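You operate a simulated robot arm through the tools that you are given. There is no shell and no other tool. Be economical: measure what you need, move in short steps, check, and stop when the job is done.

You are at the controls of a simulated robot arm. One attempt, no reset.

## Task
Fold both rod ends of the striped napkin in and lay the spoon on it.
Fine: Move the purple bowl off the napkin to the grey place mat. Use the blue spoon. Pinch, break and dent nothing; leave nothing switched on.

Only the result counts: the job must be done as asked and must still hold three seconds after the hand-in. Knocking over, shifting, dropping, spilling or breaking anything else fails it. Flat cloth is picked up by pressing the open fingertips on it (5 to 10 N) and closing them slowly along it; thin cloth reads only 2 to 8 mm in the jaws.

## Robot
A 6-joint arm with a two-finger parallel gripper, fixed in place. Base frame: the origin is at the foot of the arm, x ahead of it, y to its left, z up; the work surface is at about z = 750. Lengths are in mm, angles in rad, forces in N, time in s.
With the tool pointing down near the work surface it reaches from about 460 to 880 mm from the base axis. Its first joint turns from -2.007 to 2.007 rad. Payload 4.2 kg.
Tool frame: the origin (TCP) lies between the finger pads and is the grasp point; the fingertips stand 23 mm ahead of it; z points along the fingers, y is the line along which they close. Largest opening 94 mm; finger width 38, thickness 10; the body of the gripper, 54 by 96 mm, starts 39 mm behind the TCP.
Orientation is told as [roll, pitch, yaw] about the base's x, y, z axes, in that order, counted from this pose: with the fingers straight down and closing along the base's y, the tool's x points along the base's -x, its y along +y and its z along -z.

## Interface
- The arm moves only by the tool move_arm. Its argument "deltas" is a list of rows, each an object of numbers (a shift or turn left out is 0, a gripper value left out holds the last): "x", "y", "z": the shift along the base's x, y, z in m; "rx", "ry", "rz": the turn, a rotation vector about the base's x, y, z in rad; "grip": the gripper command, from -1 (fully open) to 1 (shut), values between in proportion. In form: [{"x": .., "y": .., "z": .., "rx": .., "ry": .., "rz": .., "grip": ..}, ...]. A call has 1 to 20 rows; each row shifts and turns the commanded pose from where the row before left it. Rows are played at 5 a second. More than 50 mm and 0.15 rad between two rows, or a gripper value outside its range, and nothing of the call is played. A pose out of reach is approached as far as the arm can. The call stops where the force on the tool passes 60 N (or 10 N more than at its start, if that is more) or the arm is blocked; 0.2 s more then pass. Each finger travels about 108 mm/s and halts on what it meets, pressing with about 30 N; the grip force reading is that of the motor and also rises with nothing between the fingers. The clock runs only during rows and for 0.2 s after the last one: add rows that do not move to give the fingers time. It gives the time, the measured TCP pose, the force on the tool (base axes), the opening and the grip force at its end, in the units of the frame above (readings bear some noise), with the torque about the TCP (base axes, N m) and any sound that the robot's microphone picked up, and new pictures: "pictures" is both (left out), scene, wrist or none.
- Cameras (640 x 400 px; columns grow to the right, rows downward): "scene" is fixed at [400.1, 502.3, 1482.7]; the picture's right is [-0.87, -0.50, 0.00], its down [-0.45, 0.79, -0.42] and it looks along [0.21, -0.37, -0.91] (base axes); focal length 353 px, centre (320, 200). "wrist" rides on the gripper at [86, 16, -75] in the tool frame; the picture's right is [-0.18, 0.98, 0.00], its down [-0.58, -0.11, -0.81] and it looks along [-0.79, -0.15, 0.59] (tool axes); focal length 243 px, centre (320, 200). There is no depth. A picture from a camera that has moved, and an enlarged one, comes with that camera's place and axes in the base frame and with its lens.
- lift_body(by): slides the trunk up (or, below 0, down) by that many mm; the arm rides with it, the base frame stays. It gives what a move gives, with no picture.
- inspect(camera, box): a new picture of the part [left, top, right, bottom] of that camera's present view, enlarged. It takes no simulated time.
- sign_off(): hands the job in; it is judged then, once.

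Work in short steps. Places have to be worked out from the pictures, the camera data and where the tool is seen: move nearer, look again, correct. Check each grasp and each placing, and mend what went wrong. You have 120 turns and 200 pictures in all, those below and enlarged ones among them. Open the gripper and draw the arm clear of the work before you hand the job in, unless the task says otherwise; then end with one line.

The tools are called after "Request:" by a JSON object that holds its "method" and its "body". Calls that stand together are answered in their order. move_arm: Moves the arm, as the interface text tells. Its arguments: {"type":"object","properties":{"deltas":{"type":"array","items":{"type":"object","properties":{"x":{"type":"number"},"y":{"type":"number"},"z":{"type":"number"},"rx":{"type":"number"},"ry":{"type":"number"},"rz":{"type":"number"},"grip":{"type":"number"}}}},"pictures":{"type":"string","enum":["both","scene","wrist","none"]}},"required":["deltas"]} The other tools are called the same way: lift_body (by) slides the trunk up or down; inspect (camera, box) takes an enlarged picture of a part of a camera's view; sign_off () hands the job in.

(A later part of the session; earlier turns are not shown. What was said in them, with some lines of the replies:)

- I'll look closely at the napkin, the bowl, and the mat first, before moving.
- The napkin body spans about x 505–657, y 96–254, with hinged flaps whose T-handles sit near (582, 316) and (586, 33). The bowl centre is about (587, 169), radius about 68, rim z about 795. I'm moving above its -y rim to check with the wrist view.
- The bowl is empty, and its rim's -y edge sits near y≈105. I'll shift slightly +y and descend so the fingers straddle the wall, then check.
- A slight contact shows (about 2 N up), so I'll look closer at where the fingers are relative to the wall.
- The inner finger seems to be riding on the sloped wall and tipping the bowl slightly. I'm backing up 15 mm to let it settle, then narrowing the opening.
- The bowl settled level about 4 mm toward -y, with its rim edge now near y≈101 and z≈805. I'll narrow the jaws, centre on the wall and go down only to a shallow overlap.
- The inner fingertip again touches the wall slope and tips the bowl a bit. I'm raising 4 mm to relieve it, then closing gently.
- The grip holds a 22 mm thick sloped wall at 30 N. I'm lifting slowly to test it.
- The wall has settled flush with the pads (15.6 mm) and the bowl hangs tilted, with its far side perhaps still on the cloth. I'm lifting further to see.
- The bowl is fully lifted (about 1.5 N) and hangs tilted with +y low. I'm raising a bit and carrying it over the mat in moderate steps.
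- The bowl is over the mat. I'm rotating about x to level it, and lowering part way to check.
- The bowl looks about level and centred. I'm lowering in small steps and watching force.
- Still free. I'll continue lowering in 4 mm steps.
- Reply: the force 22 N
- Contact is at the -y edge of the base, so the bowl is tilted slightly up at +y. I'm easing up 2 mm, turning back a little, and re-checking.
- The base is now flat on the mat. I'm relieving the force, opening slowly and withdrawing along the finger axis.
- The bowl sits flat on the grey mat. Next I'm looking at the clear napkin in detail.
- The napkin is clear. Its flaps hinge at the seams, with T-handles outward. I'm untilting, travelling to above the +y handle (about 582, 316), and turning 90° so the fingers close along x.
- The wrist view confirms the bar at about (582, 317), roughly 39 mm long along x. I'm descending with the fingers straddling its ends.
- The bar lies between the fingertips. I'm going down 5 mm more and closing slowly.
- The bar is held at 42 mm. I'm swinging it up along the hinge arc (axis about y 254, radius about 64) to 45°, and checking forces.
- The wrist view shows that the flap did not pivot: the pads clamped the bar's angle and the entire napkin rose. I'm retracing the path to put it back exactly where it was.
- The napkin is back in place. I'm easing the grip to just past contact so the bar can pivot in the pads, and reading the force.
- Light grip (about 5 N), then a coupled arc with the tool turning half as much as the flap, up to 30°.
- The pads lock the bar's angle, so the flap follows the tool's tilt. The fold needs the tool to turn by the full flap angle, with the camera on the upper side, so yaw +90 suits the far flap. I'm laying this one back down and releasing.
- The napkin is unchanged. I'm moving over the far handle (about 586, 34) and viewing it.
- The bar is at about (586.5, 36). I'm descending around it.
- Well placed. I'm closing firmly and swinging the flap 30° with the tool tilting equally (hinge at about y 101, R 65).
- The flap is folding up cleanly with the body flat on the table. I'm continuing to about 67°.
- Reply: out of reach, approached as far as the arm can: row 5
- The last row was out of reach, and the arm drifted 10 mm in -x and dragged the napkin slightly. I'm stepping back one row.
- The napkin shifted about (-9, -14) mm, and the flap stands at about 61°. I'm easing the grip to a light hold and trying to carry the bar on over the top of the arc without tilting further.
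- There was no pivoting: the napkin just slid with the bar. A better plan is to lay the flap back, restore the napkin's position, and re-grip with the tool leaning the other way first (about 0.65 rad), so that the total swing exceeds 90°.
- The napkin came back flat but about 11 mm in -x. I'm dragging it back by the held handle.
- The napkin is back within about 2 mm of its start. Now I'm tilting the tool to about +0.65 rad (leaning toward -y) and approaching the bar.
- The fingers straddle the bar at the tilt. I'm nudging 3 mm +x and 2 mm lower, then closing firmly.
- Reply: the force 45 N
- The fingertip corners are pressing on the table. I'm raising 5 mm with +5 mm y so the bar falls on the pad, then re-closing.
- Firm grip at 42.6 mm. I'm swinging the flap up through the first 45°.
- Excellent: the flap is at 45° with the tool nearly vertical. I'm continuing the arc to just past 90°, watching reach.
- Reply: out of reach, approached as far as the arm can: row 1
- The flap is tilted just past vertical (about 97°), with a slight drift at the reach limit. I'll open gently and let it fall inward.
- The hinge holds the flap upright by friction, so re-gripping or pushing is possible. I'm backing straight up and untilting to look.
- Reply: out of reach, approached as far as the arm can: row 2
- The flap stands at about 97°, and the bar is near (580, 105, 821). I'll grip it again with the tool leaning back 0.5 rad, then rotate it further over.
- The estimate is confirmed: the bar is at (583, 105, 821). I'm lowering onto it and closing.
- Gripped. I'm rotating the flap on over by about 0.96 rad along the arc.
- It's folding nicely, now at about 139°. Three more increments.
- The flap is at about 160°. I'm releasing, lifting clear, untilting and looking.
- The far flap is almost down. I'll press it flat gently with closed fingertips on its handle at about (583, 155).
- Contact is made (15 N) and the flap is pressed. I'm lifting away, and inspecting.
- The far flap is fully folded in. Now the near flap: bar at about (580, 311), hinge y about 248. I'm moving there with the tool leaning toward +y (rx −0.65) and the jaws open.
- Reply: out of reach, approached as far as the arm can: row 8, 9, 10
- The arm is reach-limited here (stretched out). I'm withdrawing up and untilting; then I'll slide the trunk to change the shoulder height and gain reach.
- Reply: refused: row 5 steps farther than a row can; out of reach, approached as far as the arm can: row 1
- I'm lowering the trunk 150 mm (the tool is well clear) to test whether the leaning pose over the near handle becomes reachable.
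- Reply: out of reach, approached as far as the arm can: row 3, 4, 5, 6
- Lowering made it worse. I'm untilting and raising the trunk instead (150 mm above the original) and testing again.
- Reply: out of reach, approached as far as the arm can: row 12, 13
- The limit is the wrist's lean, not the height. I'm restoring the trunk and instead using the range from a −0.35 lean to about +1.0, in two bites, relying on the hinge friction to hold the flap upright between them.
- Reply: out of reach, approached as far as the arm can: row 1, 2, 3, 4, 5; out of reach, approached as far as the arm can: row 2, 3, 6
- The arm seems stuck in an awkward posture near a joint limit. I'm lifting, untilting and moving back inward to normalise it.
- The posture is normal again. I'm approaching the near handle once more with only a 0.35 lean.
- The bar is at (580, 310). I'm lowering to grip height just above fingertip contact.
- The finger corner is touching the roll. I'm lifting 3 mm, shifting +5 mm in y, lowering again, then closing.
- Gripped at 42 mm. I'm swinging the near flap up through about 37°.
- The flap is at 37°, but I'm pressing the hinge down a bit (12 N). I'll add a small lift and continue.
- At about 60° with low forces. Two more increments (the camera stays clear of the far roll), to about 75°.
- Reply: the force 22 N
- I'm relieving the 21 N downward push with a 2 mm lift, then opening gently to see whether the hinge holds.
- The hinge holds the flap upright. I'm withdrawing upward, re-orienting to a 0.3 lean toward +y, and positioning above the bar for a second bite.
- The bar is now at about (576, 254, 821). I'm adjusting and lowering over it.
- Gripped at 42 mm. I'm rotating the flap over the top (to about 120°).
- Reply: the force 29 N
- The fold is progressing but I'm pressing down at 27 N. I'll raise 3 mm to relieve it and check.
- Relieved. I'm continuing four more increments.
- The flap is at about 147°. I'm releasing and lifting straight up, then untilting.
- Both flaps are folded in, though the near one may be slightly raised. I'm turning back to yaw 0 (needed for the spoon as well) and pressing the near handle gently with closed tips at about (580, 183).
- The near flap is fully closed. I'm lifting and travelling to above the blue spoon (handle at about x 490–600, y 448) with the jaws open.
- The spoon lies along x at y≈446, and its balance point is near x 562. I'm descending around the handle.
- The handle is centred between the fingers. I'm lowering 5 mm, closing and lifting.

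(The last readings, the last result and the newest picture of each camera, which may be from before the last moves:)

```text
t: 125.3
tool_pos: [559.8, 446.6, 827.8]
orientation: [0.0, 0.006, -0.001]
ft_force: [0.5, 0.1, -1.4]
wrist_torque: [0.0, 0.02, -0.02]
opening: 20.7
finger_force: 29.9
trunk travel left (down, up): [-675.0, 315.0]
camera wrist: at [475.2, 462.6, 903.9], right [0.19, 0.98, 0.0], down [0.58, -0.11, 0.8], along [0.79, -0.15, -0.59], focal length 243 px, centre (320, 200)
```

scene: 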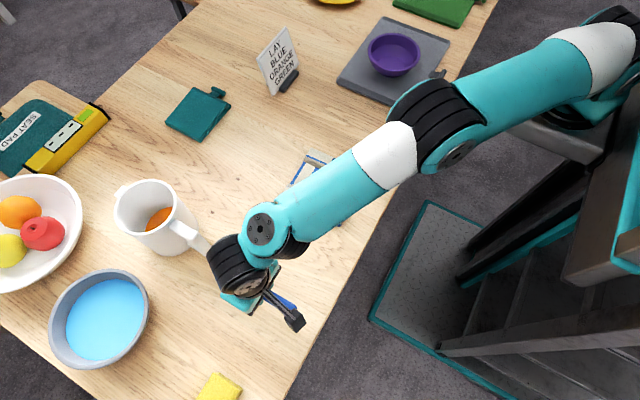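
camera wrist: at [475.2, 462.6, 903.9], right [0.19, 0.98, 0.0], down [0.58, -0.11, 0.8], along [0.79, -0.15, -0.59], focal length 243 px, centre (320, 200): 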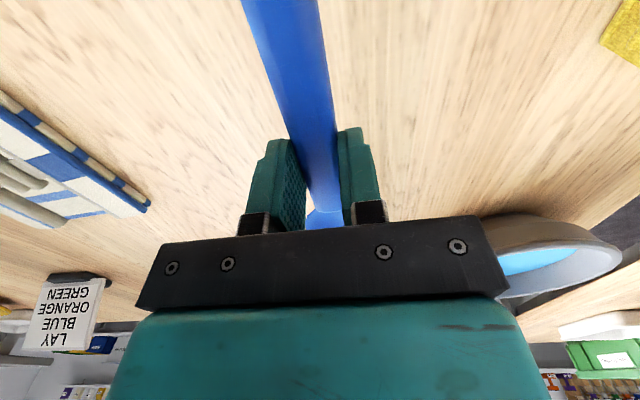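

The spoon is held level and balanced. I'm raising and carrying it over the napkin, then re-measuring the handle bars.

Request:
{"method": "move_arm", "body": {"deltas": [{"z": 0.04}, {"y": -0.03, "z": 0.015}, {"y": -0.04, "x": 0.003}, {"y": -0.045, "x": 0.003}, {"y": -0.045, "x": 0.003}, {"y": -0.045, "x": 0.003}, {"y": -0.04}, {"y": -0.03}, {"z": 0}], "pictures": "wrist"}}

Request:
{"method": "inspect", "body": {"camera": "scene", "box": [245, 125, 385, 265]}}

```text
t: 127.3
tool_pos: [571.5, 169.0, 883.8]
orientation: [-0.005, 0.005, -0.002]
ft_force: [0.1, -1.0, -1.1]
wrist_torque: [0.01, 0.03, 0.01]
opening: 20.8
finger_force: 30.6
trunk travel left (down, up): [-675.0, 315.0]
camera wrist: at [486.4, 186.0, 958.6], right [0.19, 0.98, 0.0], down [0.58, -0.11, 0.8], along [0.79, -0.15, -0.59], focal length 243 px, centre (320, 200)
```

wrist: 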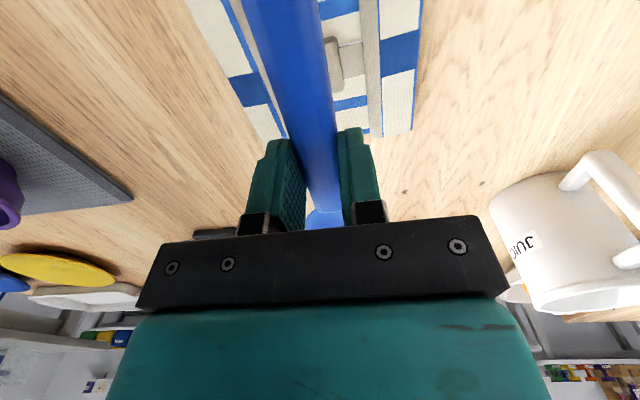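

```text
2.86 times, centred on (315, 195) of scene
camera zoom: at [400.1, 502.3, 1482.7], right [-0.87, -0.5, 0.0], down [-0.45, 0.79, -0.42], along [0.21, -0.37, -0.91], focal length 1008 px, centre (334, 214)
```

zoom: 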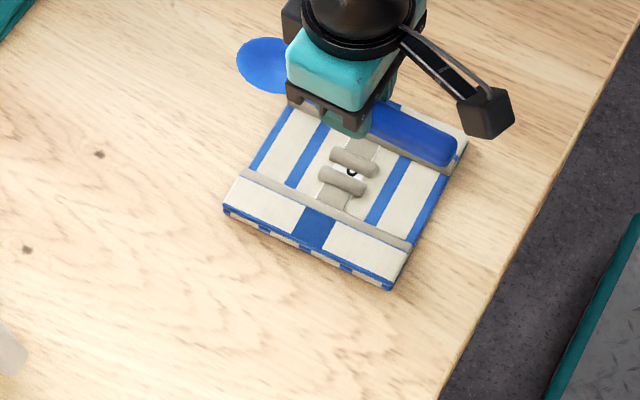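

The bars are at y≈163 and 182 (groove at about 172.5), and the napkin has a slight 0.035 rad yaw. I'm aligning and lowering part way.

Request:
{"method": "move_arm", "body": {"deltas": [{"x": -0.003, "y": 0.0037, "rz": 0.035}, {"z": -0.03}, {"z": -0.03}, {"z": -0.018}, {"z": 0}], "pictures": "wrist"}}

Request:
{"method": "inspect", "body": {"camera": "scene", "box": [245, 125, 385, 265]}}

```text
t: 128.5
tool_pos: [570.4, 175.5, 805.9]
orientation: [-0.002, 0.005, 0.033]
ft_force: [-0.2, -0.6, -0.5]
wrist_torque: [-0.03, 0.0, 0.01]
opening: 20.9
finger_force: 30.0
trunk travel left (down, up): [-675.0, 315.0]
camera wrist: at [484.0, 188.4, 881.0], right [0.15, 0.99, 0.0], down [0.59, -0.09, 0.8], along [0.79, -0.12, -0.59], focal length 243 px, centre (320, 200)
```

wrist: 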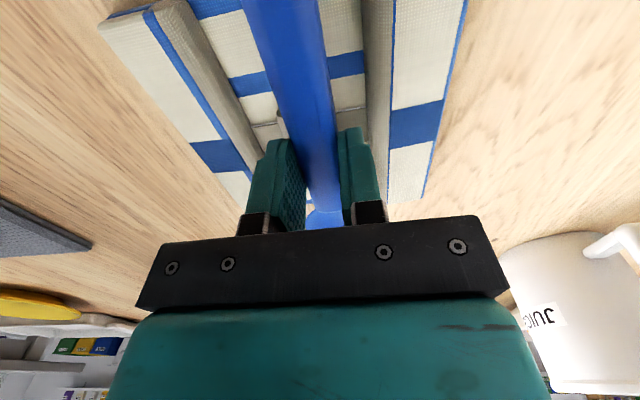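

```text
2.86 times, centred on (315, 195) of scene
camera zoom: at [400.1, 502.3, 1482.7], right [-0.87, -0.5, 0.0], down [-0.45, 0.79, -0.42], along [0.21, -0.37, -0.91], focal length 1008 px, centre (334, 214)
```

zoom: 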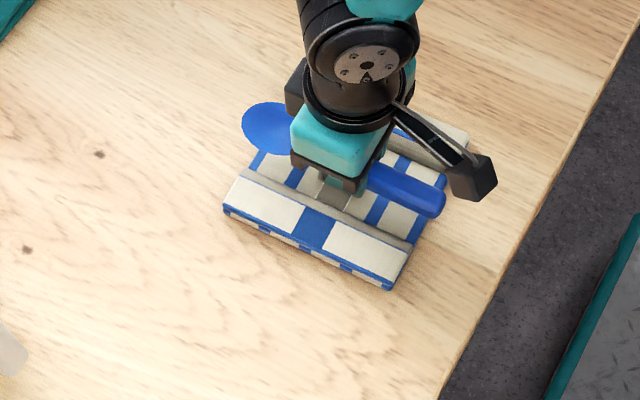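

The head overhangs a bit, so I'm shifting −6 mm in x and −2 mm in y, and lowering in small steps.

Request:
{"method": "move_arm", "body": {"deltas": [{"x": -0.006, "y": -0.002}, {"z": -0.005}, {"z": -0.004}, {"z": 0}], "pictures": "none"}}

```text
t: 129.5
tool_pos: [564.1, 173.9, 796.2]
orientation: [-0.002, 0.003, 0.033]
ft_force: [0.0, 0.0, -1.1]
wrist_torque: [0.03, 0.01, 0.0]
opening: 20.7
finger_force: 29.7
trunk travel left (down, up): [-675.0, 315.0]
```

Request:
{"method": "move_arm", "body": {"deltas": [{"z": -0.002}, {"z": -0.002}, {"z": 0}], "pictures": "none"}}

```text
t: 130.3
tool_pos: [563.2, 172.9, 793.7]
orientation: [0.001, 0.002, 0.031]
ft_force: [-2.3, -1.8, 16.7]
wrist_torque: [0.01, -0.19, 0.0]
opening: 20.7
finger_force: 29.7
trunk travel left (down, up): [-675.0, 315.0]
```

Contact is right at the bars (x≈574). I'm easing up 1 mm, opening slowly, and withdrawing upward.

Request:
{"method": "move_arm", "body": {"deltas": [{"z": 0.001}, {"grip": 0.5}, {"grip": 0.4}, {"grip": 0.3}, {"z": 0}, {"z": 0.01}, {"z": 0.03}, {"z": 0.04}, {"z": 0.04}], "pictures": "wrist"}}

Request:
{"method": "inspect", "body": {"camera": "scene", "box": [245, 125, 385, 265]}}

```text
t: 132.3
tool_pos: [564.0, 171.7, 913.9]
orientation: [-0.002, 0.005, 0.035]
ft_force: [0.6, 0.1, -1.0]
wrist_torque: [-0.06, 0.03, 0.0]
opening: 32.8
finger_force: 0.1
trunk travel left (down, up): [-675.0, 315.0]
camera wrist: at [478.5, 186.1, 989.8], right [0.15, 0.99, 0.0], down [0.59, -0.09, 0.8], along [0.79, -0.12, -0.6], focal length 243 px, centre (320, 200)
```

wrist: 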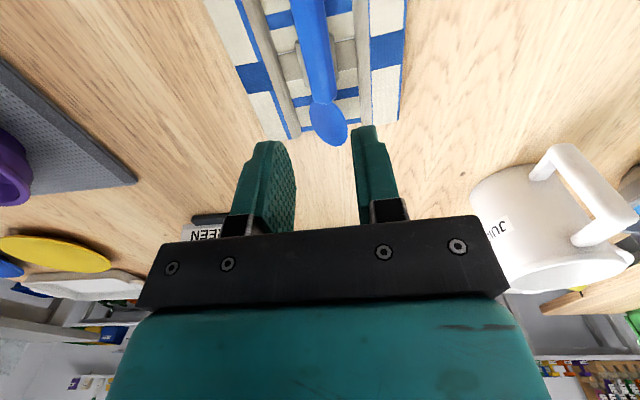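

```text
2.86 times, centred on (315, 195) of scene
camera zoom: at [400.1, 502.3, 1482.7], right [-0.87, -0.5, 0.0], down [-0.45, 0.79, -0.42], along [0.21, -0.37, -0.91], focal length 1008 px, centre (334, 214)
```

zoom: 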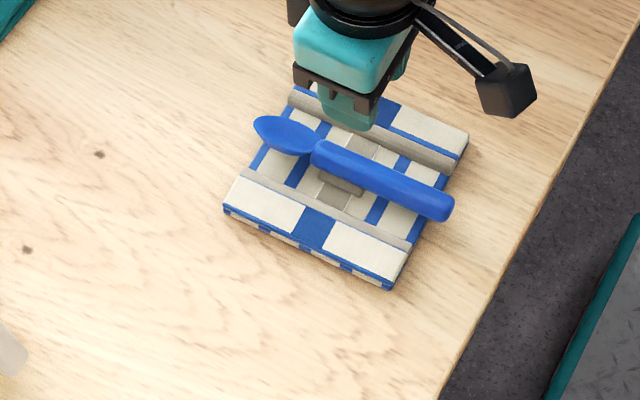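

The spoon lies on the folded napkin, cradled by the handle bars. I'm drawing the arm clear and checking that it stays put.

Request:
{"method": "move_arm", "body": {"deltas": [{"z": 0.045}, {"z": 0.045}, {"z": 0.03, "y": -0.035, "grip": -0.5}, {"y": -0.045}, {"y": -0.045}, {"y": -0.045}, {"y": -0.045, "x": -0.015}, {"x": -0.03, "y": -0.03}, {"z": 0}, {"z": 0}, {"z": 0}, {"z": 0}, {"z": 0}, {"z": 0}], "pictures": "scene"}}

Request:
{"method": "inspect", "body": {"camera": "scene", "box": [255, 135, 365, 245]}}

```text
t: 135.3
tool_pos: [520.2, -72.7, 1033.2]
orientation: [-0.002, 0.002, 0.034]
ft_force: [-0.6, 0.4, 0.0]
wrist_torque: [-0.03, 0.0, 0.0]
opening: 70.5
finger_force: 0.1
trunk travel left (down, up): [-675.0, 315.0]
```

scene: 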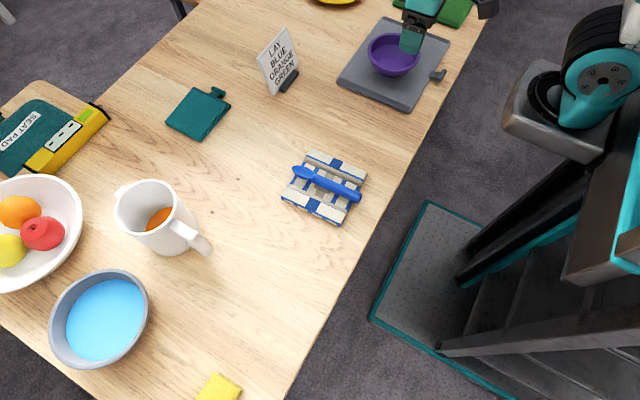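

```text
3.64 times, centred on (310, 190) of scene
camera zoom: at [400.1, 502.3, 1482.7], right [-0.87, -0.5, 0.0], down [-0.45, 0.79, -0.42], along [0.21, -0.37, -0.91], focal length 1283 px, centre (356, 236)
```

zoom: 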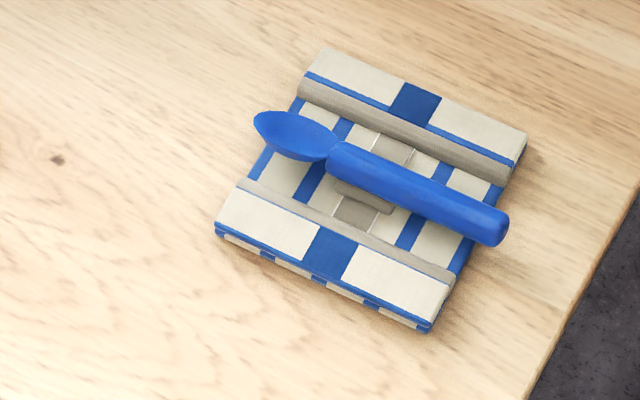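

The flaps are folded flat, the spoon is resting stably on the napkin, the bowl is on the grey mat, and everything else is where it was. The gripper is open and clear, so I'm handing in.

Request:
{"method": "sign_off", "body": {}}

```text
The job is handed in.
```

I moved the purple bowl to the grey mat, folded both rod ends of the striped napkin in and laid the blue spoon on top. The spoon overhangs the folded napkin slightly at both ends, and the napkin sits a few millimetres from where it started.
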